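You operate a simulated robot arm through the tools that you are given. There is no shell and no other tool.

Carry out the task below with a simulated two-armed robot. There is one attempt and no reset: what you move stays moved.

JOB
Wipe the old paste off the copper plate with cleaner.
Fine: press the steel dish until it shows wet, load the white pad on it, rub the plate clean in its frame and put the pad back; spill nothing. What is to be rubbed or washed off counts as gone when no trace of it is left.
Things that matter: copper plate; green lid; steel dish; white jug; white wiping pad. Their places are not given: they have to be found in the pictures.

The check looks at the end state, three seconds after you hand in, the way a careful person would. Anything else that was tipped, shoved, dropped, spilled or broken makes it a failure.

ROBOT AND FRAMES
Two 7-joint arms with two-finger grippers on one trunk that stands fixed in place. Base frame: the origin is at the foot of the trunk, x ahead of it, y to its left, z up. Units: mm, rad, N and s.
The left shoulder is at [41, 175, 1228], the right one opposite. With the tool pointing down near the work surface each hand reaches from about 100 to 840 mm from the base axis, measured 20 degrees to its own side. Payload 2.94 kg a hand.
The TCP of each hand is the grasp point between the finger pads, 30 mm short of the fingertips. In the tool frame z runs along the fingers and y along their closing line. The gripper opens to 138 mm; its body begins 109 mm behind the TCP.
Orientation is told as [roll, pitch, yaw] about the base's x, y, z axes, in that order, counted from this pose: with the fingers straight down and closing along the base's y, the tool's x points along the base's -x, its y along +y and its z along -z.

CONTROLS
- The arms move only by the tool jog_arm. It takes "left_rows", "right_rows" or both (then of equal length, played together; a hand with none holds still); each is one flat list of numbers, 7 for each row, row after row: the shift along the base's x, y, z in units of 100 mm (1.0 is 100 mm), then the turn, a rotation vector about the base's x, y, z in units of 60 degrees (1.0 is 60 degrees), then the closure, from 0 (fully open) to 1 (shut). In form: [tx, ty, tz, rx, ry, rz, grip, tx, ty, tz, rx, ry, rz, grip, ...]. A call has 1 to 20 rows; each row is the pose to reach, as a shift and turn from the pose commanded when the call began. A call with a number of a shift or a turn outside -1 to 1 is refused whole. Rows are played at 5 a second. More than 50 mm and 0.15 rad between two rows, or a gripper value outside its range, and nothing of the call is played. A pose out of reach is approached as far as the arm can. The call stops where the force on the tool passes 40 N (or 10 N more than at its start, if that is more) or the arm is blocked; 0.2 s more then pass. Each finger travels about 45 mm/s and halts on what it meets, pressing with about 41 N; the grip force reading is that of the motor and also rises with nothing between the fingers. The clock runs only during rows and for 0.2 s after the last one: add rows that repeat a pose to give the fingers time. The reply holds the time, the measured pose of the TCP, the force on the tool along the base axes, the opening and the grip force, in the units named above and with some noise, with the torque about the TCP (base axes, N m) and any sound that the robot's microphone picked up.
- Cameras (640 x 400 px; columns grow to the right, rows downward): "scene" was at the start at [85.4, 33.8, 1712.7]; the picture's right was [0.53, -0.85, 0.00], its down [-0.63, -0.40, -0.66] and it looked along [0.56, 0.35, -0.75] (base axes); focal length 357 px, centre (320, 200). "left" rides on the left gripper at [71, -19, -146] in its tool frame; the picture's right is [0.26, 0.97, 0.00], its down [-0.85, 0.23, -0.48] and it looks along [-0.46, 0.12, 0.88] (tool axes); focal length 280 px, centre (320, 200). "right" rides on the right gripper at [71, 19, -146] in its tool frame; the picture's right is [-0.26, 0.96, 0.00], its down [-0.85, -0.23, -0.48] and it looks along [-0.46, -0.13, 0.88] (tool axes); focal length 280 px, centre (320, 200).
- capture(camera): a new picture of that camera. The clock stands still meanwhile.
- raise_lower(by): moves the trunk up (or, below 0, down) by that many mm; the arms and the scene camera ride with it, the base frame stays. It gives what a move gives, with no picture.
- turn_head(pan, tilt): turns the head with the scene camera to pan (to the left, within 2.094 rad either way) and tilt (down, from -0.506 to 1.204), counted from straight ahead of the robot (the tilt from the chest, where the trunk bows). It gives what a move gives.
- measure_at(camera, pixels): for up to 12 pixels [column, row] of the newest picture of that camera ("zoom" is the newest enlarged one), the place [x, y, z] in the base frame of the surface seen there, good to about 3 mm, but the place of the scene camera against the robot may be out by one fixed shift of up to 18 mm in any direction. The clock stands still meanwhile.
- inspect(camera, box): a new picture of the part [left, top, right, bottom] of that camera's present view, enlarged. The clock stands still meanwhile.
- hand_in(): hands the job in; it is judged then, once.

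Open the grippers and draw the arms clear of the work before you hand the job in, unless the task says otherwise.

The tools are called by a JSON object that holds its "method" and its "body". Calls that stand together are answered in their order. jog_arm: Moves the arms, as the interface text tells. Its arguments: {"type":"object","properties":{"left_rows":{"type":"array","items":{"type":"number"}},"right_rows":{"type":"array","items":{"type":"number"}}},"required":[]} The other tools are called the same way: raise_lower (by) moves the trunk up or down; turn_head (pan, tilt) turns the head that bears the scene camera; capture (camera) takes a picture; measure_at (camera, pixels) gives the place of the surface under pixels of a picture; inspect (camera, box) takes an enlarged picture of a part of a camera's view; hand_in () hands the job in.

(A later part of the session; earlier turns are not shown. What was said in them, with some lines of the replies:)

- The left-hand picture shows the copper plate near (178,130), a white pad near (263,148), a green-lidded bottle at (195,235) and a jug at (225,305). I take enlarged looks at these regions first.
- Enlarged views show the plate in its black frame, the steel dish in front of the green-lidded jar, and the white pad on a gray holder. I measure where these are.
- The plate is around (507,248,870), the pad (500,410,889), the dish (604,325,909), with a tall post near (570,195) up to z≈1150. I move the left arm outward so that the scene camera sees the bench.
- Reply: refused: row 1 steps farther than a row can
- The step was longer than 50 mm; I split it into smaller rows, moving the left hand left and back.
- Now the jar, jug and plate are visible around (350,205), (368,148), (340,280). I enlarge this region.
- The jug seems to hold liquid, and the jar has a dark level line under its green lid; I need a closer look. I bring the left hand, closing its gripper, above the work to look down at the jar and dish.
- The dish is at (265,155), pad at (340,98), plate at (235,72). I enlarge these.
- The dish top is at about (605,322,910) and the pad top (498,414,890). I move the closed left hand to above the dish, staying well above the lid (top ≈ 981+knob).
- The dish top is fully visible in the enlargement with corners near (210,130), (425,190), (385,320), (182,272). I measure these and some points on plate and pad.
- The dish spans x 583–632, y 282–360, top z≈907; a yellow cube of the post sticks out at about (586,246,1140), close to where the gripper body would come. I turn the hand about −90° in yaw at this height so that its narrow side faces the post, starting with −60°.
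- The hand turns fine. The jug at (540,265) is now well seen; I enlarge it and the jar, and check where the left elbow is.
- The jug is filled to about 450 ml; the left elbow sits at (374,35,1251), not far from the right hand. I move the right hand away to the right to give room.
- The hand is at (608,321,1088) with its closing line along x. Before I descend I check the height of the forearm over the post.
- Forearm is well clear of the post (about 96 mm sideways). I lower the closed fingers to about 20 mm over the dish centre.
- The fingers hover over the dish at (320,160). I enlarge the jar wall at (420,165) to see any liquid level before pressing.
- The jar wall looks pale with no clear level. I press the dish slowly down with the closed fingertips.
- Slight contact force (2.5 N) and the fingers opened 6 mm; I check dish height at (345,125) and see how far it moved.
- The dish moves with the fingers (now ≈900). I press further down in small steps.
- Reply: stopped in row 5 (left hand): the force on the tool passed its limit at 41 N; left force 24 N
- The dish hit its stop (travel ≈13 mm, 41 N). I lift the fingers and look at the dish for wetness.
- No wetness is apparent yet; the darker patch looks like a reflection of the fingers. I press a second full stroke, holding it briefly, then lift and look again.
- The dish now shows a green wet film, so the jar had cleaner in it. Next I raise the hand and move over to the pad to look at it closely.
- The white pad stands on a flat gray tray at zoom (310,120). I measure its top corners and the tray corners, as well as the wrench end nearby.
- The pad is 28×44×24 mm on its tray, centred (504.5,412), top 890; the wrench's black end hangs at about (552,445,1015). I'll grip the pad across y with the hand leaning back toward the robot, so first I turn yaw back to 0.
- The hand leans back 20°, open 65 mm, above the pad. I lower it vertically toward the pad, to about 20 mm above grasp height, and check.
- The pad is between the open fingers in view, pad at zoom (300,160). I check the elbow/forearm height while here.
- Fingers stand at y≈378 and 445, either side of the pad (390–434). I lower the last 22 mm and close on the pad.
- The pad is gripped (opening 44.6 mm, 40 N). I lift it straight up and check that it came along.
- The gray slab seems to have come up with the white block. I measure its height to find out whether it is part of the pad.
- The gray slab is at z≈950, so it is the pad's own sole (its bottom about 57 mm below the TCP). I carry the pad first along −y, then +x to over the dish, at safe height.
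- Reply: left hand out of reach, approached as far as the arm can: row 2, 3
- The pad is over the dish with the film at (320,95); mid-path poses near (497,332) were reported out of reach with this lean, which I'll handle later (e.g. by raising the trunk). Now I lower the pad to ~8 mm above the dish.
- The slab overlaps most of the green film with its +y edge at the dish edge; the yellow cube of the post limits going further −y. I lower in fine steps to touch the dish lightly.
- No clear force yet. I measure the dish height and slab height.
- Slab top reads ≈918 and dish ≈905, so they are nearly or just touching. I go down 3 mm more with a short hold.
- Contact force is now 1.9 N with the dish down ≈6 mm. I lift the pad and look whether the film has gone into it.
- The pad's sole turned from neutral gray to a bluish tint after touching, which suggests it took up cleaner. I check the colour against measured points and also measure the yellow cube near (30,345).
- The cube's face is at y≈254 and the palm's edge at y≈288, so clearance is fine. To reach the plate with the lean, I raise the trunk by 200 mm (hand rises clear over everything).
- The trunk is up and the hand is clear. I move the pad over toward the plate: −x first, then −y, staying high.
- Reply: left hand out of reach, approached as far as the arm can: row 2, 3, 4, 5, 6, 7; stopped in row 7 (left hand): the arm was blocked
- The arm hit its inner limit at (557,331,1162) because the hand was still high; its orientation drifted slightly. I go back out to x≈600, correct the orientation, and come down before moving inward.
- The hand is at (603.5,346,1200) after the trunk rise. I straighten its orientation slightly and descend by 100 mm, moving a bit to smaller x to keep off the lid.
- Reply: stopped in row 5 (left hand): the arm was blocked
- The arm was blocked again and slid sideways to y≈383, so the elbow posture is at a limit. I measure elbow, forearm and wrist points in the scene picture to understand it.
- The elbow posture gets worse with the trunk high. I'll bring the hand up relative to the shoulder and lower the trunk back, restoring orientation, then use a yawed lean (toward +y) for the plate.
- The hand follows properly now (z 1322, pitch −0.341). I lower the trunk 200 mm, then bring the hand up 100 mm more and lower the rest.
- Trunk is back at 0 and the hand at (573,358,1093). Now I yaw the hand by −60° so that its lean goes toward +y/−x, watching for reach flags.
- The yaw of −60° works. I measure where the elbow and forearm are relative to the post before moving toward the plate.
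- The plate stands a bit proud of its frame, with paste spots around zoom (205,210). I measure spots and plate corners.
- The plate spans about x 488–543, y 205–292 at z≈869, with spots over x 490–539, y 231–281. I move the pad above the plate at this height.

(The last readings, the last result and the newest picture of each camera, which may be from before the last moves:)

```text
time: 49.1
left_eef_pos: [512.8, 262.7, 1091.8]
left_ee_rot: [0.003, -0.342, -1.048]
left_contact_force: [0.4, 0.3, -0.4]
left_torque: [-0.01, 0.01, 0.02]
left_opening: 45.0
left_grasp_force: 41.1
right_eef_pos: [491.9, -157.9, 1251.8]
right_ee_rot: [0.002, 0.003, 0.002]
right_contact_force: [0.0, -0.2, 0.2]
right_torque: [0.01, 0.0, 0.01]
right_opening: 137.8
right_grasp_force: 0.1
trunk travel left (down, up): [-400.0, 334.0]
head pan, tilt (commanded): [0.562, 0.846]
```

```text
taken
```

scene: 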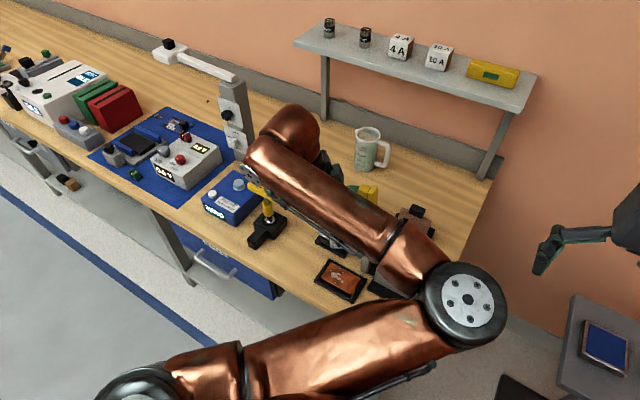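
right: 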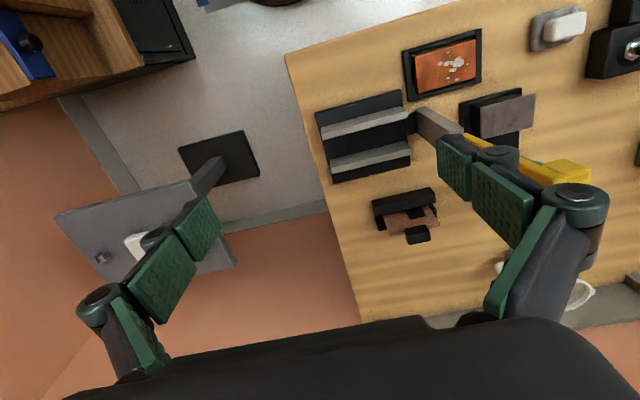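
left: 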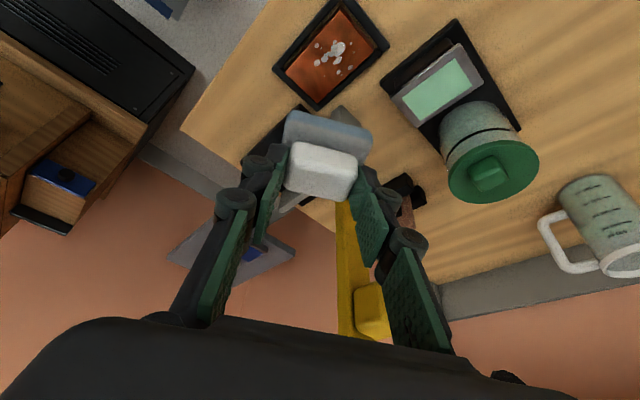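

No reach flags this time; plate at (332,50), the cube shows between the links at (370,310) but about 35 mm off. I descend 100 mm and check.

{"method": "jog_arm", "body": {"left_rows": [0, 0, -0.35, 0, 0, 0, 0.75, 0, 0, -0.7, 0, 0, 0, 0.75, 0, 0, -1, 0, 0, 0, 0.75, 0, 0, -1, 0, 0, 0, 0.75]}}

{"method": "capture", "body": {"camera": "scene"}}

{"method": "capture", "body": {"camera": "left"}}

```text
time: 50.1
left_eef_pos: [513.0, 262.7, 990.8]
left_ee_rot: [0.006, -0.339, -1.051]
left_contact_force: [0.2, -0.2, -0.4]
left_torque: [0.04, -0.01, 0.0]
left_opening: 44.5
left_grasp_force: 41.4
right_eef_pos: [490.6, -158.4, 1251.7]
right_ee_rot: [0.002, 0.001, 0.002]
right_contact_force: [-0.8, 0.0, 0.0]
right_torque: [0.01, -0.03, 0.01]
right_opening: 137.9
right_grasp_force: 0.0
trunk travel left (down, up): [-400.0, 334.0]
head pan, tilt (commanded): [0.562, 0.846]
```

```text
taken
```

scene: 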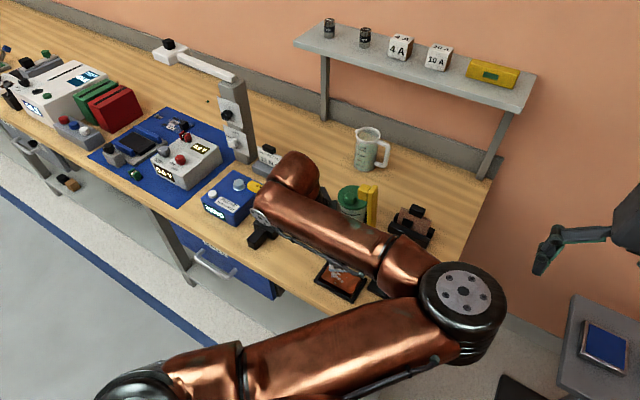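

```text
taken
```

left: 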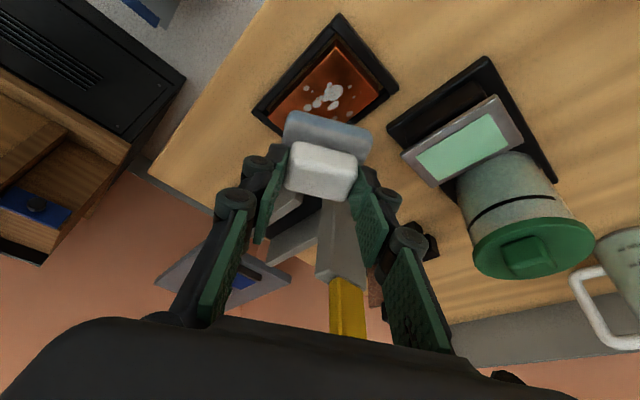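

Clear so far; the post shows between the fingers at (340,230). I check elbow height, then continue down to ~12 mm above the plate.

{"method": "measure_at", "body": {"camera": "scene", "pixels": [[465, 285], [440, 330], [400, 265], [330, 225], [270, 200], [480, 320]]}}

{"method": "measure_at", "body": {"camera": "left", "pixels": [[345, 300], [335, 260], [320, 130], [320, 160], [330, 90], [375, 230], [345, 325]]}}

{"method": "jog_arm", "body": {"left_rows": [0, 0, -0.25, 0, 0, 0, 0.75, 0, 0, -0.5, 0, 0, 0, 0.75, 0, 0, -0.52, 0, 0, 0, 0.75]}}

{"method": "capture", "body": {"camera": "left"}}

{"method": "inspect", "body": {"camera": "left", "box": [220, 20, 440, 220]}}

```text
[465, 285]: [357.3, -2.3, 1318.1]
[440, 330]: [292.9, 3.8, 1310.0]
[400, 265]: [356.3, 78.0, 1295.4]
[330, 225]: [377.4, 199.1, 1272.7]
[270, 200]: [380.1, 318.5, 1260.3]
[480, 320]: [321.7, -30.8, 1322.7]
```

```text
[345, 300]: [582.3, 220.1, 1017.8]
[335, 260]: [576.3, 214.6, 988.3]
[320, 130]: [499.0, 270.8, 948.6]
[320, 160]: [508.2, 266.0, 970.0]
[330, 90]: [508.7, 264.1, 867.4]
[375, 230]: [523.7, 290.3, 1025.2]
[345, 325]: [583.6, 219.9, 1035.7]
```

```text
time: 50.9
left_eef_pos: [513.0, 262.7, 940.3]
left_ee_rot: [0.006, -0.341, -1.05]
left_contact_force: [-0.2, 0.7, -0.9]
left_torque: [0.0, 0.01, 0.0]
left_opening: 44.9
left_grasp_force: 41.0
right_eef_pos: [490.6, -157.3, 1251.7]
right_ee_rot: [0.001, 0.002, 0.002]
right_contact_force: [0.8, 0.3, -0.5]
right_torque: [-0.01, -0.01, -0.03]
right_opening: 137.8
right_grasp_force: 0.0
trunk travel left (down, up): [-400.0, 334.0]
head pan, tilt (commanded): [0.562, 0.846]
```

```text
taken
```

left: 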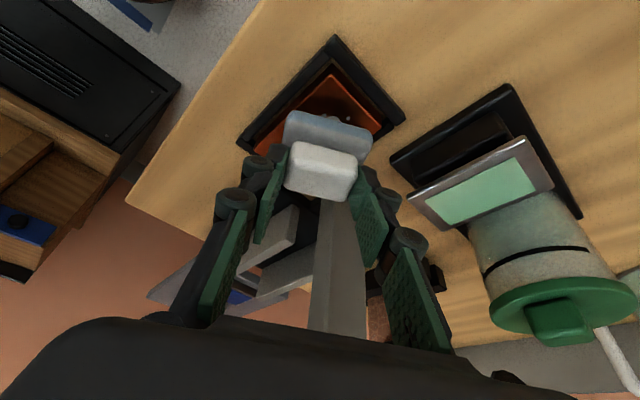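

```text
2.00 times, centred on (330, 120) of left
```

zoom: 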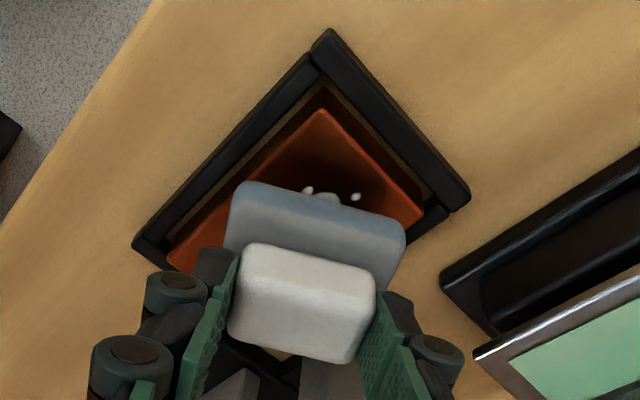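

The pad is about 15 mm over the plate, covering most of the spots. I lower in small steps to contact.

{"method": "jog_arm", "body": {"left_rows": [0, 0, -0.07, 0, 0, 0, 0.75, 0, 0, -0.11, 0, 0, 0, 0.75, 0, 0, -0.13, 0, 0, 0, 0.75, 0, 0, -0.145, 0, 0, 0, 0.75, 0, 0, -0.155, 0, 0, 0, 0.75, 0, 0, -0.155, 0, 0, 0, 0.75]}}

{"method": "inspect", "body": {"camera": "left", "box": [220, 40, 440, 240]}}

```text
time: 52.3
left_eef_pos: [514.0, 263.3, 926.2]
left_ee_rot: [0.009, -0.341, -1.05]
left_contact_force: [-0.2, 1.6, 19.5]
left_torque: [-0.42, 0.36, -0.02]
left_opening: 44.7
left_grasp_force: 41.0
right_eef_pos: [488.4, -156.7, 1253.2]
right_ee_rot: [0.001, -0.001, 0.002]
right_contact_force: [0.6, -0.4, 0.2]
right_torque: [-0.03, -0.01, -0.01]
right_opening: 137.9
right_grasp_force: 0.0
trunk travel left (down, up): [-400.0, 334.0]
head pan, tilt (commanded): [0.562, 0.846]
```

```text
2.00 times, centred on (330, 140) of left
```

zoom: 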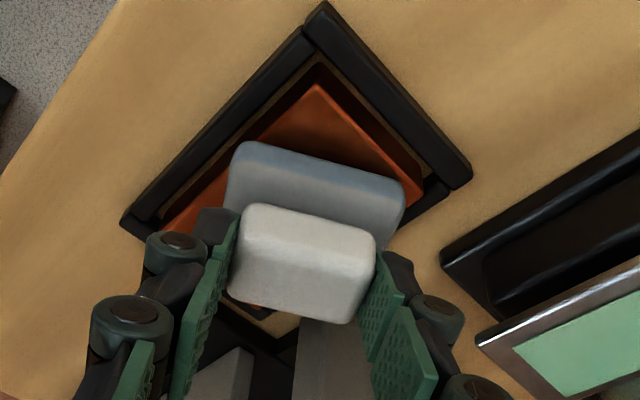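

Contact at TCP z≈926 with 19.5 N. I ease off half a millimetre and rub over the plate in a pattern covering all spots.

{"method": "jog_arm", "body": {"left_rows": [0, 0, 0.005, 0, 0, 0, 0.75, 0, -0.1, 0.005, 0, 0, 0, 0.75, 0, -0.2, 0.005, 0, 0, 0, 0.75, 0, -0.1, 0.005, 0, 0, 0, 0.75, 0, 0, 0.005, 0, 0, 0, 0.75, 0, 0.1, 0.005, 0, 0, 0, 0.75, -0.07, 0.15, 0.005, 0, 0, 0, 0.75, -0.14, 0.08, 0.005, 0, 0, 0, 0.75, -0.14, -0.04, 0.005, 0, 0, 0, 0.75, -0.14, -0.14, 0.005, 0, 0, 0, 0.75, -0.07, -0.22, 0.005, 0, 0, 0, 0.75, 0.04, -0.22, 0.005, 0, 0, 0, 0.75, 0.1, -0.15, 0.005, 0, 0, 0, 0.75, 0.1, -0.05, 0.005, 0, 0, 0, 0.75, 0.1, 0.05, 0.005, 0, 0, 0, 0.75, 0.1, 0.14, 0.005, 0, 0, 0, 0.75, 0, 0.1, 0.005, 0, 0, 0, 0.75, 0, 0, 0.005, 0, 0, 0, 0.75]}}

{"method": "inspect", "body": {"camera": "left", "box": [220, 40, 440, 240]}}

```text
time: 56.1
left_eef_pos: [510.8, 263.8, 926.0]
left_ee_rot: [0.006, -0.337, -1.048]
left_contact_force: [-1.2, 10.5, 23.9]
left_torque: [0.27, 0.01, 0.02]
left_opening: 45.1
left_grasp_force: 40.8
right_eef_pos: [489.5, -158.7, 1253.2]
right_ee_rot: [0.003, 0.0, 0.001]
right_contact_force: [-0.1, -1.7, 0.0]
right_torque: [0.0, 0.02, 0.01]
right_opening: 137.8
right_grasp_force: 0.0
trunk travel left (down, up): [-400.0, 334.0]
head pan, tilt (commanded): [0.562, 0.846]
```

```text
2.00 times, centred on (330, 140) of left
```

zoom: 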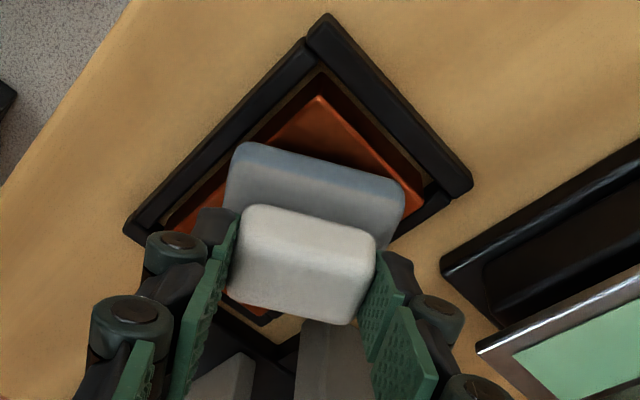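

The rub finished with about 24 N down force. I lift the pad and back off to look at the plate.

{"method": "jog_arm", "body": {"left_rows": [0, 0, 0.1, 0, 0, 0, 0.75, 0, 0, 0.4, 0, 0, 0, 0.75, 0, 0, 0.8, 0, 0, 0, 0.75, 0, 0, 1, 0, 0, 0, 0.75, 0, 0, 1, 0, 0, 0, 0.75]}}

{"method": "capture", "body": {"camera": "left"}}

{"method": "inspect", "body": {"camera": "left", "box": [240, 0, 420, 140]}}

{"method": "inspect", "body": {"camera": "scene", "box": [290, 220, 420, 320]}}

```text
time: 57.3
left_eef_pos: [513.2, 262.0, 1025.5]
left_ee_rot: [0.004, -0.341, -1.048]
left_contact_force: [-0.4, -0.4, -0.4]
left_torque: [-0.02, 0.0, -0.01]
left_opening: 44.4
left_grasp_force: 41.3
right_eef_pos: [490.5, -158.0, 1251.5]
right_ee_rot: [0.003, 0.003, 0.002]
right_contact_force: [-0.3, -0.8, 0.2]
right_torque: [-0.01, 0.0, 0.01]
right_opening: 137.7
right_grasp_force: 0.1
trunk travel left (down, up): [-400.0, 334.0]
head pan, tilt (commanded): [0.562, 0.846]
```

```text
taken
```

left: 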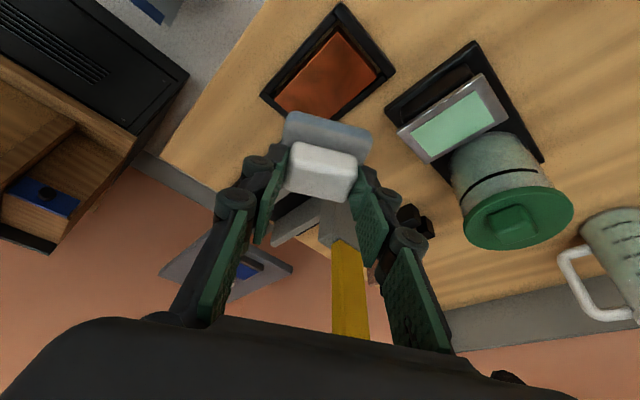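

```text
2.86 times, centred on (330, 70) of left
```

zoom: 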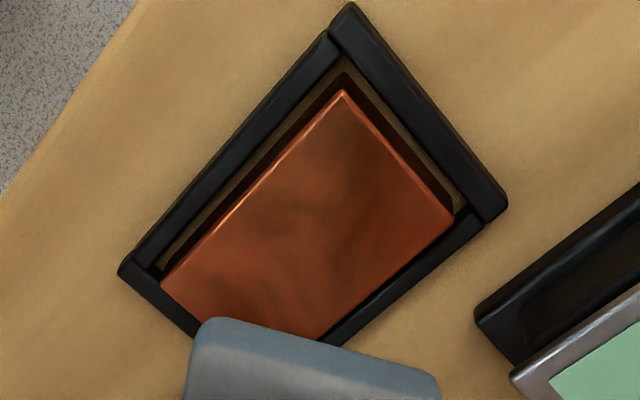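

```text
4.00 times, centred on (355, 270) of scene
```

zoom: 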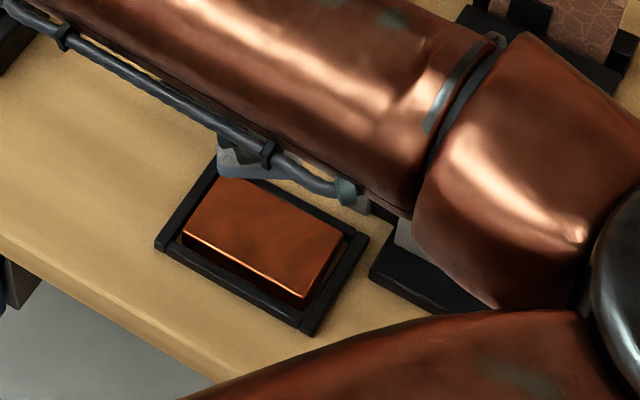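

The spots look gone. I move the hand up and back over to (575,358,1092), from where the whole plate was visible, to check closely.

{"method": "jog_arm", "body": {"left_rows": [0, 0, 0.35, 0, 0, 0, 0.75, 0, 0, 0.66, 0, 0, 0, 0.75, 0, 0.35, 0.66, 0, 0, 0, 0.75, 0, 0.65, 0.66, 0, 0, 0, 0.75, 0.3, 0.95, 0.66, 0, 0, 0, 0.75, 0.62, 0.96, 0.66, 0, 0, 0, 0.75, 0.62, 0.96, 0.66, 0, 0, 0, 0.75]}}

{"method": "capture", "body": {"camera": "left"}}

{"method": "inspect", "body": {"camera": "left", "box": [180, 0, 300, 130]}}

{"method": "inspect", "body": {"camera": "scene", "box": [300, 220, 420, 320]}}

```text
time: 58.9
left_eef_pos: [575.6, 358.9, 1090.7]
left_ee_rot: [0.004, -0.339, -1.049]
left_contact_force: [0.4, -0.1, -0.8]
left_torque: [0.01, 0.0, -0.02]
left_opening: 44.8
left_grasp_force: 41.6
right_eef_pos: [489.3, -158.2, 1251.9]
right_ee_rot: [0.002, 0.0, -0.001]
right_contact_force: [-0.1, 0.5, -0.5]
right_torque: [-0.01, -0.01, -0.01]
right_opening: 138.1
right_grasp_force: 0.0
trunk travel left (down, up): [-400.0, 334.0]
head pan, tilt (commanded): [0.562, 0.846]
```

```text
taken
```

left: 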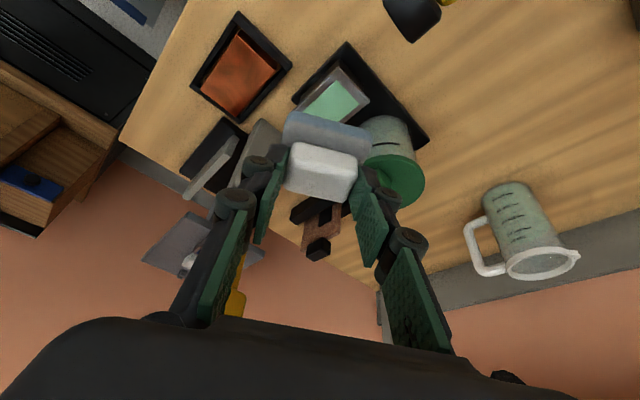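

```text
3.08 times, centred on (240, 65) of left
```

zoom: 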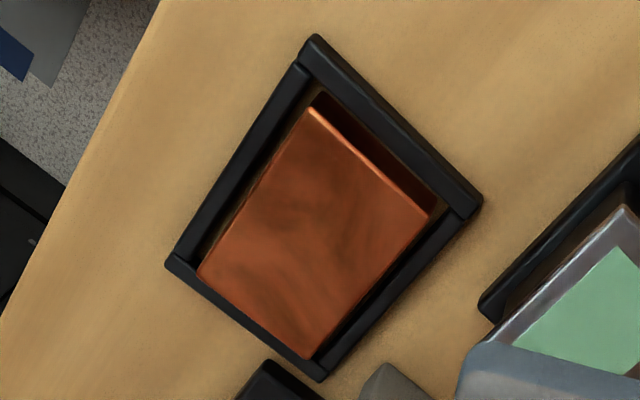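

```text
4.00 times, centred on (360, 270) of scene
```

zoom: 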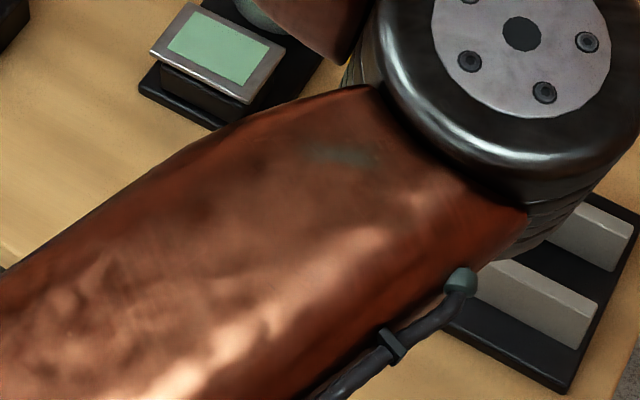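

The plate shows no white spots. I look at it enlarged further to rule out faint remains.

{"method": "inspect", "body": {"camera": "left", "box": [200, 20, 290, 115]}}

{"method": "measure_at", "body": {"camera": "zoom", "pixels": [[320, 200], [230, 90], [430, 180], [330, 330], [180, 250]]}}

```text
4.21 times, centred on (245, 68) of left
```

zoom: 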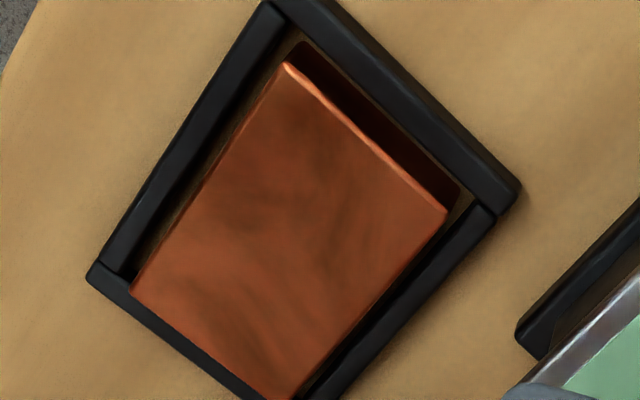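

```text
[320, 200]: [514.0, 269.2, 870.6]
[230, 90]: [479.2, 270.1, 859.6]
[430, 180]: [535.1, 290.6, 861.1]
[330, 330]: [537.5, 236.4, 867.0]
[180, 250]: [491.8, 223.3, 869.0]
```

The plate is clean in the enlargement. I turn the hand's yaw back by +60° here, as a first step to returning the pad.

{"method": "jog_arm", "body": {"left_rows": [0, 0, 0, 0, 0, 0.125, 0.75, 0, 0, 0, 0, 0, 0.25, 0.75, 0, 0, 0, 0, 0, 0.375, 0.75, 0, 0, 0, 0, 0, 0.5, 0.75, 0, 0, 0, 0, 0, 0.625, 0.75, 0, 0, 0, 0, 0, 0.75, 0.75, 0, 0, 0, 0, 0, 0.875, 0.75, 0, 0, 0, 0, 0, 1, 0.75, 0, 0, 0, 0, 0, 1, 0.75]}}

{"method": "capture", "body": {"camera": "left"}}

{"method": "capture", "body": {"camera": "scene"}}

```text
time: 60.9
left_eef_pos: [575.5, 359.6, 1090.3]
left_ee_rot: [0.005, -0.34, -0.002]
left_contact_force: [0.8, 0.4, -0.9]
left_torque: [-0.02, 0.0, -0.02]
left_opening: 44.8
left_grasp_force: 40.6
right_eef_pos: [490.9, -156.9, 1251.7]
right_ee_rot: [0.001, 0.001, 0.0]
right_contact_force: [-0.2, -0.7, 0.1]
right_torque: [0.01, 0.01, 0.02]
right_opening: 138.2
right_grasp_force: 0.1
trunk travel left (down, up): [-400.0, 334.0]
head pan, tilt (commanded): [0.562, 0.846]
```

```text
taken
```

left: 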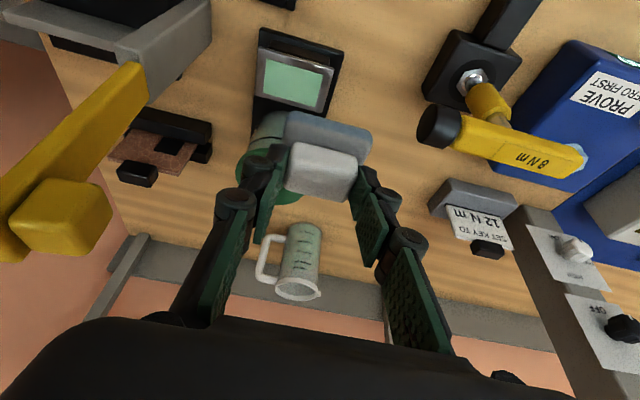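

```text
taken
```

scene: 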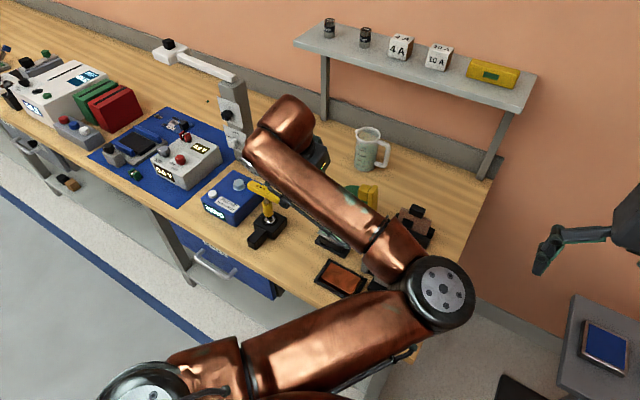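

In the scene picture the plate at (340,278) looks clean and the pad's old place near (287,255) is visible. I enlarge both.

{"method": "inspect", "body": {"camera": "scene", "box": [300, 250, 380, 305]}}

{"method": "inspect", "body": {"camera": "scene", "box": [240, 215, 340, 290]}}

```text
7.27 times, centred on (340, 278) of scene
```

zoom: 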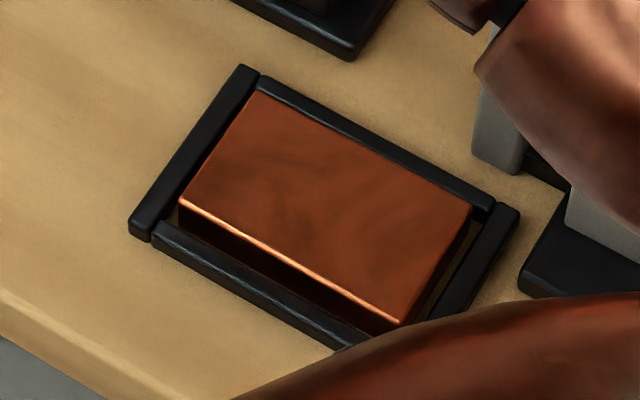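

```text
5.33 times, centred on (290, 252) of scene
```

zoom: 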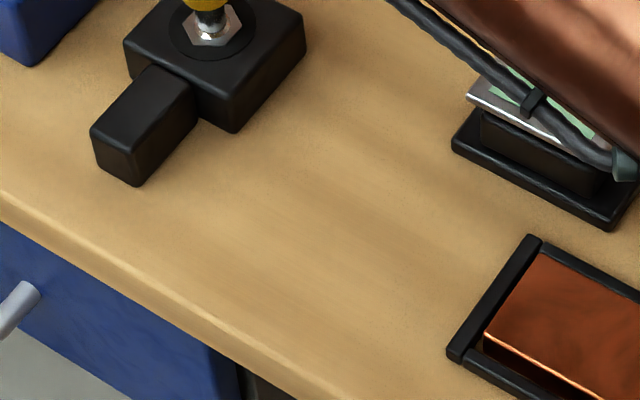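

The whole plate is clean and the pad's place is plain bench. I carry the pad back over its place, at safe height above the wrench end.

{"method": "jog_arm", "body": {"left_rows": [-0.25, 0.1, 0, 0, 0, 0, 0.75, -0.5, 0.25, 0, 0, 0, 0, 0.75, -0.7, 0.4, 0, 0, 0, 0, 0.75, -0.786, 0.523, 0, 0, 0, 0, 0.75, -0.786, 0.523, -0.3, 0, 0, 0, 0.75, -0.786, 0.523, -0.7, 0, 0, 0, 0.75, -0.786, 0.523, -0.9, 0, 0, 0, 0.75, -0.786, 0.523, -0.9, 0, 0, 0, 0.75]}}

{"method": "capture", "body": {"camera": "left"}}

{"method": "measure_at", "body": {"camera": "left", "pixels": [[330, 120], [290, 120], [360, 135], [320, 165], [325, 160]]}}

```text
time: 62.7
left_eef_pos: [497.8, 409.8, 999.0]
left_ee_rot: [0.003, -0.339, -0.004]
left_contact_force: [0.3, -0.3, -0.5]
left_torque: [0.04, 0.0, 0.01]
left_opening: 44.8
left_grasp_force: 41.3
right_eef_pos: [491.9, -157.5, 1252.6]
right_ee_rot: [0.001, 0.002, 0.002]
right_contact_force: [-0.3, 0.6, -0.5]
right_torque: [-0.01, 0.02, 0.02]
right_opening: 138.1
right_grasp_force: 0.1
trunk travel left (down, up): [-400.0, 334.0]
head pan, tilt (commanded): [0.562, 0.846]
```

```text
taken
```

left: 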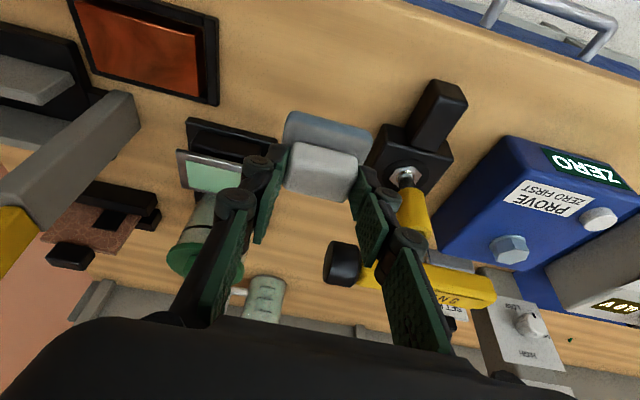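

```text
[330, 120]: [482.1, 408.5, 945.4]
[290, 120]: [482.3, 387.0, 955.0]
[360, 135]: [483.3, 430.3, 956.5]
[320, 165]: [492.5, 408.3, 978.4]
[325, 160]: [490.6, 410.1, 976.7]
```

The view matches the one right after lifting, so the pad is over its old place. I lower it to about 12 mm above the bench.

{"method": "jog_arm", "body": {"left_rows": [0, 0.01, -0.3, 0, 0, 0, 0.75, 0, 0.01, -0.6, 0, 0, 0, 0.75, 0, 0.01, -0.8, 0, 0, 0, 0.75, 0, 0.01, -0.8, 0, 0, 0, 0.75]}}

{"method": "jog_arm", "body": {"left_rows": [0, 0, -0.05, 0, 0, 0, 0.75, 0, 0, -0.09, 0, 0, 0, 0.75, 0, 0, -0.11, 0, 0, 0, 0.75, 0, 0, -0.12, 0, 0, 0, 0.75, 0, 0, -0.12, 0, 0, 0, 0.75]}}

{"method": "capture", "body": {"camera": "left"}}

{"method": "inspect", "body": {"camera": "left", "box": [200, 80, 460, 260]}}

```text
time: 63.7
left_eef_pos: [498.3, 412.1, 918.5]
left_ee_rot: [0.004, -0.34, -0.003]
left_contact_force: [0.2, -0.5, 0.0]
left_torque: [0.02, 0.0, 0.01]
left_opening: 44.6
left_grasp_force: 41.1
right_eef_pos: [489.7, -157.7, 1251.3]
right_ee_rot: [0.002, 0.002, 0.0]
right_contact_force: [0.9, 0.2, 0.9]
right_torque: [-0.01, -0.01, 0.01]
right_opening: 137.9
right_grasp_force: 0.0
trunk travel left (down, up): [-400.0, 334.0]
head pan, tilt (commanded): [0.562, 0.846]
```

```text
time: 64.9
left_eef_pos: [497.7, 411.5, 907.9]
left_ee_rot: [0.006, -0.34, -0.003]
left_contact_force: [-0.2, -0.2, -0.7]
left_torque: [-0.01, -0.02, 0.01]
left_opening: 44.6
left_grasp_force: 40.9
right_eef_pos: [491.3, -157.9, 1252.3]
right_ee_rot: [0.003, 0.002, 0.0]
right_contact_force: [-0.5, 0.0, -0.6]
right_torque: [-0.04, 0.03, -0.05]
right_opening: 138.2
right_grasp_force: 0.0
trunk travel left (down, up): [-400.0, 334.0]
head pan, tilt (commanded): [0.562, 0.846]
```

```text
taken
```

left: 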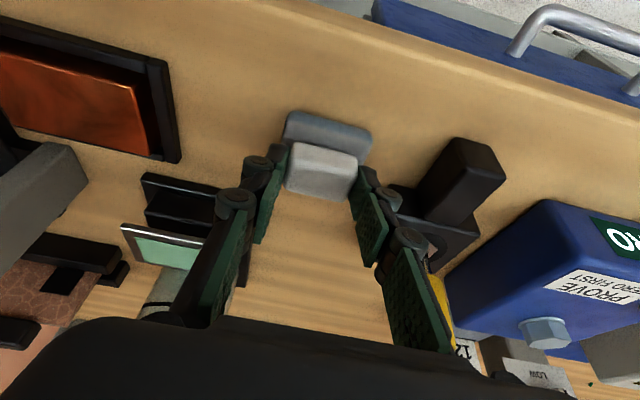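

```text
2.22 times, centred on (330, 170) of left
```

zoom: 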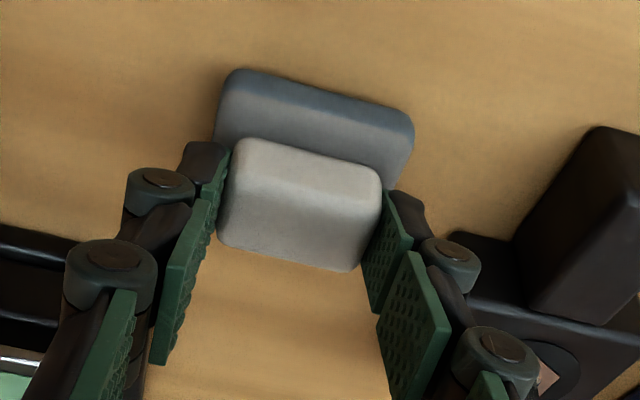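

Almost at the original height with no contact force yet. I go down another 2 mm in small steps to feel the bench.

{"method": "jog_arm", "body": {"left_rows": [0, 0, -0.007, 0, 0, 0, 0.75, 0, 0, -0.013, 0, 0, 0, 0.75, 0, 0, -0.016, 0, 0, 0, 0.75, 0, 0, -0.016, 0, 0, 0, 0.75]}}

```text
time: 65.9
left_eef_pos: [497.2, 411.8, 905.7]
left_ee_rot: [0.006, -0.34, -0.003]
left_contact_force: [0.0, 0.5, -0.3]
left_torque: [0.0, 0.02, -0.03]
left_opening: 44.5
left_grasp_force: 41.2
right_eef_pos: [490.7, -157.8, 1252.4]
right_ee_rot: [0.002, 0.002, 0.0]
right_contact_force: [-0.5, 1.1, -0.2]
right_torque: [0.0, -0.03, -0.01]
right_opening: 138.0
right_grasp_force: 0.0
trunk travel left (down, up): [-400.0, 334.0]
head pan, tilt (commanded): [0.562, 0.846]
```

Still no contact; I continue down in sub-millimetre steps.

{"method": "jog_arm", "body": {"left_rows": [0, 0, -0.006, 0, 0, 0, 0.75, 0, 0, -0.012, 0, 0, 0, 0.75, 0, 0, -0.018, 0, 0, 0, 0.75, 0, 0, -0.018, 0, 0, 0, 0.75]}}

{"method": "inspect", "body": {"camera": "left", "box": [200, 80, 460, 260]}}

```text
time: 66.9
left_eef_pos: [495.2, 412.3, 905.3]
left_ee_rot: [0.007, -0.344, -0.002]
left_contact_force: [-1.0, 1.8, 6.0]
left_torque: [-0.13, 0.04, -0.02]
left_opening: 44.7
left_grasp_force: 41.3
right_eef_pos: [491.2, -158.5, 1252.8]
right_ee_rot: [0.003, -0.001, 0.001]
right_contact_force: [-0.1, 0.7, 0.4]
right_torque: [0.04, -0.01, 0.01]
right_opening: 137.9
right_grasp_force: 0.0
trunk travel left (down, up): [-400.0, 334.0]
head pan, tilt (commanded): [0.562, 0.846]
```

```text
2.22 times, centred on (330, 170) of left
```

zoom: 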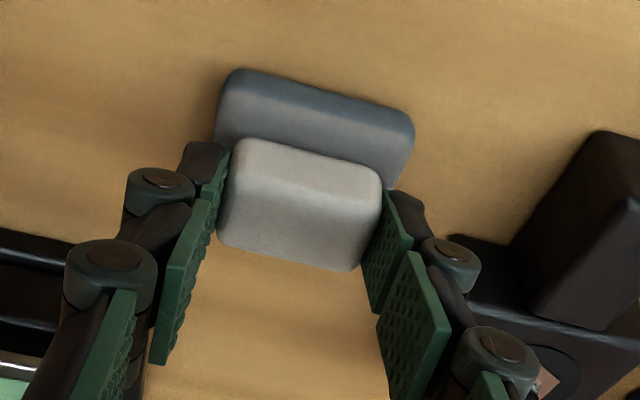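

The pad rests on the bench (6 N). I open the fingers to the earlier 65 mm and check.

{"method": "jog_arm", "body": {"left_rows": [0, 0, 0, 0, 0, 0, 0.68, 0, 0, 0, 0, 0, 0, 0.6, 0, 0, 0, 0, 0, 0, 0.53, 0, 0, 0, 0, 0, 0, 0.53, 0, 0, 0, 0, 0, 0, 0.53]}}

{"method": "jog_arm", "body": {"left_rows": [0, 0, 0.2, 0, 0, 0, 0.53, 0, 0, 0.5, 0, 0, 0, 0.53, 0, 0, 0.9, 0, 0, 0, 0.53, 0, 0, 1, 0, 0, 0, 0.53]}}

{"method": "capture", "body": {"camera": "left"}}

{"method": "inspect", "body": {"camera": "left", "box": [200, 20, 460, 200]}}

```text
time: 68.1
left_eef_pos: [496.9, 412.6, 904.8]
left_ee_rot: [0.004, -0.342, -0.005]
left_contact_force: [0.5, -0.3, -0.3]
left_torque: [-0.02, -0.04, 0.05]
left_opening: 64.9
left_grasp_force: 0.1
right_eef_pos: [490.7, -157.2, 1252.0]
right_ee_rot: [0.003, 0.001, -0.001]
right_contact_force: [-0.6, 0.0, -0.3]
right_torque: [0.02, -0.01, 0.0]
right_opening: 137.9
right_grasp_force: 0.0
trunk travel left (down, up): [-400.0, 334.0]
head pan, tilt (commanded): [0.562, 0.846]
```

```text
time: 69.1
left_eef_pos: [496.9, 412.1, 1006.9]
left_ee_rot: [0.004, -0.34, -0.003]
left_contact_force: [0.1, 0.1, 0.4]
left_torque: [-0.03, 0.0, 0.0]
left_opening: 64.6
left_grasp_force: 0.1
right_eef_pos: [491.6, -157.9, 1253.6]
right_ee_rot: [0.001, 0.001, 0.001]
right_contact_force: [-0.2, -0.4, 0.6]
right_torque: [0.04, 0.02, 0.0]
right_opening: 138.2
right_grasp_force: 0.1
trunk travel left (down, up): [-400.0, 334.0]
head pan, tilt (commanded): [0.562, 0.846]
```

```text
taken
```

left: 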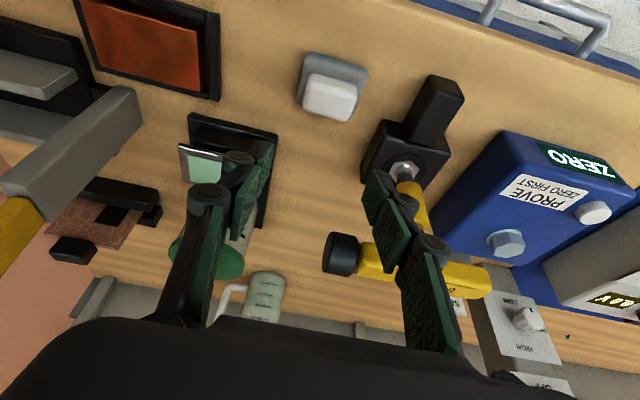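

```text
2.22 times, centred on (330, 110) of left
```

zoom: 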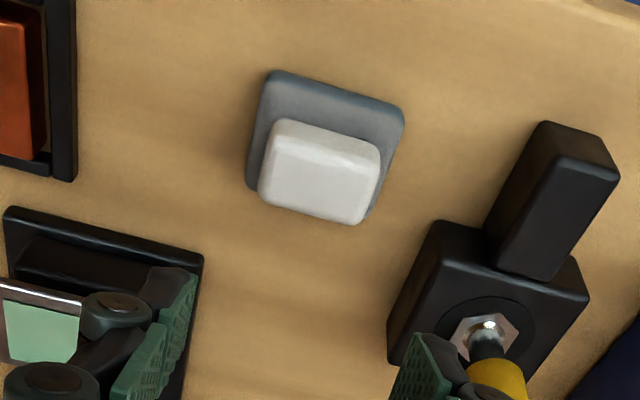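

The pad stands at its place. I measure its position against the original (slab x 482–524, y 385–438) and take one more close look at the plate.

{"method": "measure_at", "body": {"camera": "zoom", "pixels": [[275, 80], [395, 112], [255, 180], [320, 170], [270, 195], [350, 215], [375, 160], [300, 100]]}}

{"method": "inspect", "body": {"camera": "left", "box": [70, 0, 240, 110]}}

```text
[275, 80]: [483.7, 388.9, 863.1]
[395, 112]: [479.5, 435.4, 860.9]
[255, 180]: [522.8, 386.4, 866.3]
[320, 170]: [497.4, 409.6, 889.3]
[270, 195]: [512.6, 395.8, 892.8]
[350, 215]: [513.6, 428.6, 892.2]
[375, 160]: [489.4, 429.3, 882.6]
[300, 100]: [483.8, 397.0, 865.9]
```

```text
3.64 times, centred on (155, 55) of left
```

zoom: 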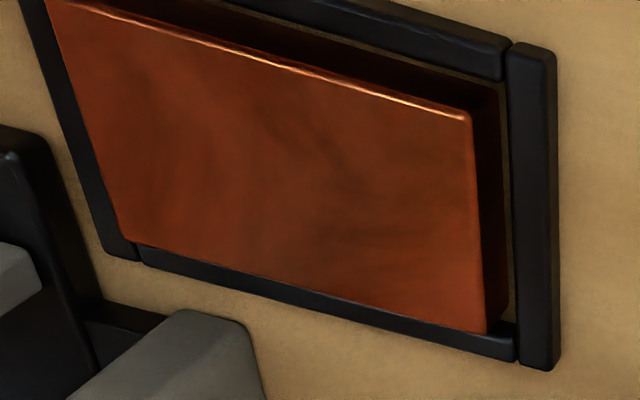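

The pad is within about 1–2 mm of its old place and the plate is clean in its frame. I now raise the left hand, straighten it, and open it.

{"method": "jog_arm", "body": {"left_rows": [0, 0, 0.4, 0, 0, 0, 0.53, 0, 0, 0.8, 0, 0, 0, 0.53, 0, 0, 1, 0, 0.1, 0, 0.53, 0, 0, 1, 0, 0.22, 0, 0.4, 0, 0, 1, 0, 0.327, 0, 0.2, 0, 0, 1, 0, 0.327, 0, 0, 0, 0, 1, 0, 0.327, 0, 0]}}

{"method": "jog_arm", "body": {"left_rows": [-0.15, 0.25, 0.3, 0, 0, 0, 0, -0.4, 0.45, 0.6, 0, 0, 0, 0, -0.7, 0.65, 0.8, 0, 0, 0, 0, -0.9, 0.85, 1, 0, 0, 0, 0, -1, 1, 1, 0, 0, 0, 0, -1, 1, 1, 0, 0, 0, 0]}}

{"method": "capture", "body": {"camera": "scene"}}

{"method": "capture", "body": {"camera": "left"}}

```text
time: 70.7
left_eef_pos: [496.8, 410.6, 1105.1]
left_ee_rot: [0.004, 0.002, -0.002]
left_contact_force: [0.1, -0.2, 0.4]
left_torque: [0.03, 0.01, 0.01]
left_opening: 137.9
left_grasp_force: 0.0
right_eef_pos: [490.5, -156.7, 1251.6]
right_ee_rot: [0.001, 0.002, 0.002]
right_contact_force: [-0.7, -0.5, -0.2]
right_torque: [-0.01, -0.04, 0.03]
right_opening: 137.9
right_grasp_force: 0.1
trunk travel left (down, up): [-400.0, 334.0]
head pan, tilt (commanded): [0.562, 0.846]
```

```text
time: 72.1
left_eef_pos: [396.7, 511.1, 1206.1]
left_ee_rot: [0.003, 0.002, -0.003]
left_contact_force: [-0.2, -0.3, -0.1]
left_torque: [0.0, -0.01, -0.01]
left_opening: 137.9
left_grasp_force: 0.0
right_eef_pos: [490.5, -157.3, 1252.6]
right_ee_rot: [0.0, 0.0, 0.0]
right_contact_force: [-0.2, -0.2, -1.0]
right_torque: [0.04, 0.01, -0.02]
right_opening: 138.0
right_grasp_force: 0.2
trunk travel left (down, up): [-400.0, 334.0]
head pan, tilt (commanded): [0.562, 0.846]
```

```text
taken
```

scene: 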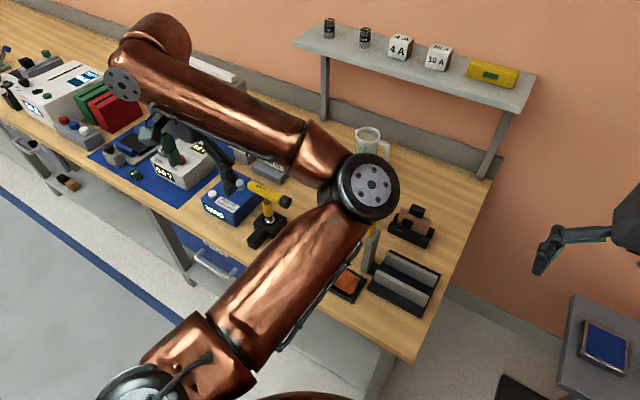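

```text
taken
```

left: 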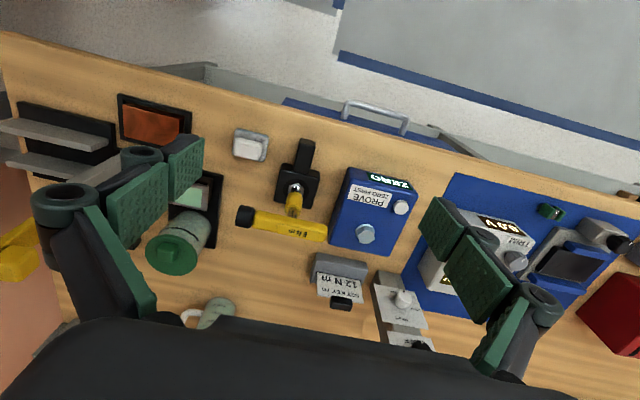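

All objects look unchanged. I draw the left hand further out and up, then take a last look at the bench.

{"method": "jog_arm", "body": {"left_rows": [-0.15, 0.3, 0.2, 0, 0, 0, 0, -0.3, 0.6, 0.4, 0, 0, 0, 0, -0.45, 0.9, 0.5, 0, 0, 0, 0, -0.45, 0.9, 0.5, 0, 0, 0, 0]}}

{"method": "capture", "body": {"camera": "scene"}}

{"method": "inspect", "body": {"camera": "scene", "box": [280, 120, 460, 310]}}

{"method": "inspect", "body": {"camera": "left", "box": [50, 80, 330, 320]}}

```text
time: 73.1
left_eef_pos: [352.6, 599.8, 1253.9]
left_ee_rot: [0.005, 0.002, -0.004]
left_contact_force: [-0.6, -0.7, 0.5]
left_torque: [0.02, 0.02, 0.01]
left_opening: 138.4
left_grasp_force: 0.0
right_eef_pos: [490.9, -158.9, 1252.3]
right_ee_rot: [0.002, 0.002, 0.0]
right_contact_force: [0.4, -0.4, 0.1]
right_torque: [0.05, 0.0, -0.03]
right_opening: 138.1
right_grasp_force: 0.0
trunk travel left (down, up): [-400.0, 334.0]
head pan, tilt (commanded): [0.562, 0.846]
```

```text
taken
```

scene: 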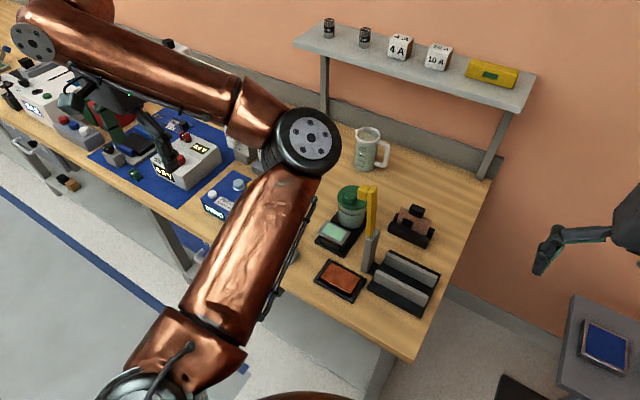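

```text
2.11 times, centred on (370, 215) of scene
```

zoom: 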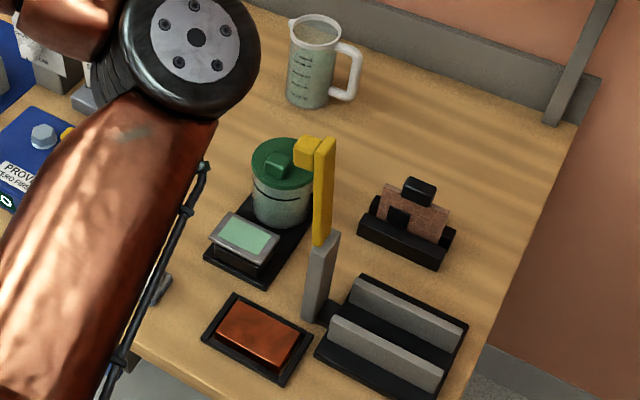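

```text
1.67 times, centred on (190, 200) of left
```

zoom: 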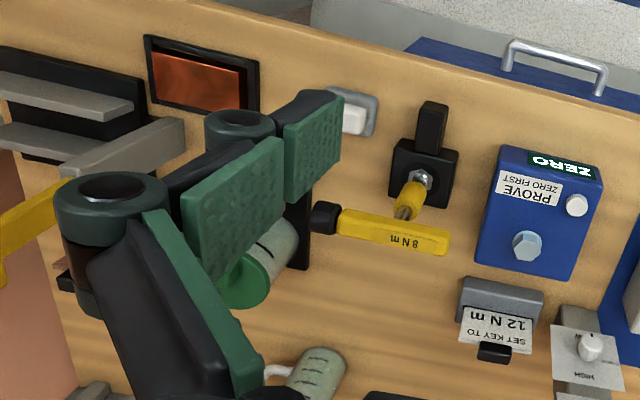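

Everything stands as before. One last enlarged look at the plate from the scene camera for any trace.

{"method": "inspect", "body": {"camera": "scene", "box": [310, 255, 372, 302]}}

{"method": "inspect", "body": {"camera": "scene", "box": [310, 180, 390, 260]}}

```text
8.51 times, centred on (341, 278) of scene
```

zoom: 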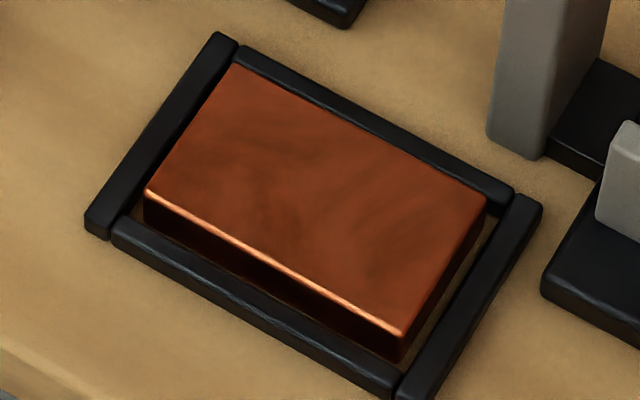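

```text
5.00 times, centred on (350, 220) of scene
```

zoom: 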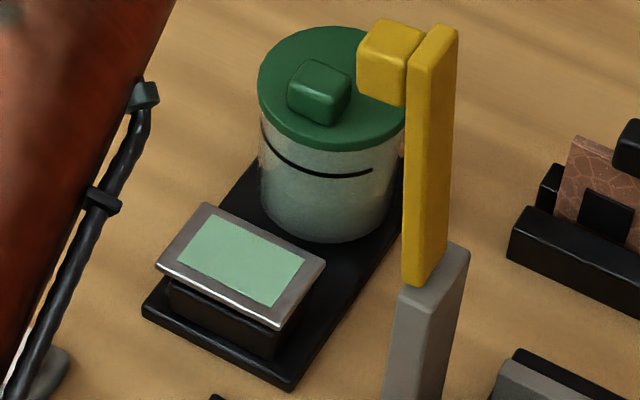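

The plate is spotless in its frame, the pad is back, nothing is spilled or moved, and both grippers are open and clear. I hand the job in.

{"method": "hand_in", "body": {}}

```text
The job is handed in.
```

The copper plate is wiped clean and still in its frame. Enlarged views from two cameras show no trace of the paste.

- **Dish:** It showed wet after the second press. It still carries a film of cleaner.
- **Pad:** I loaded it on the dish, rubbed the plate with it, and put it back upright within about 2 mm of where it stood. The gray slab under the white block turned out to be the pad's own sole, so it went along with the pad. The sole now has a bluish tint where it took up cleaner.
- **Lid and jug:** The jar already held cleaner, so I touched neither.
- **Rest of the bench:** Nothing is spilled, tipped or moved that I can see.

Both grippers are open and the arms are drawn clear of the work.
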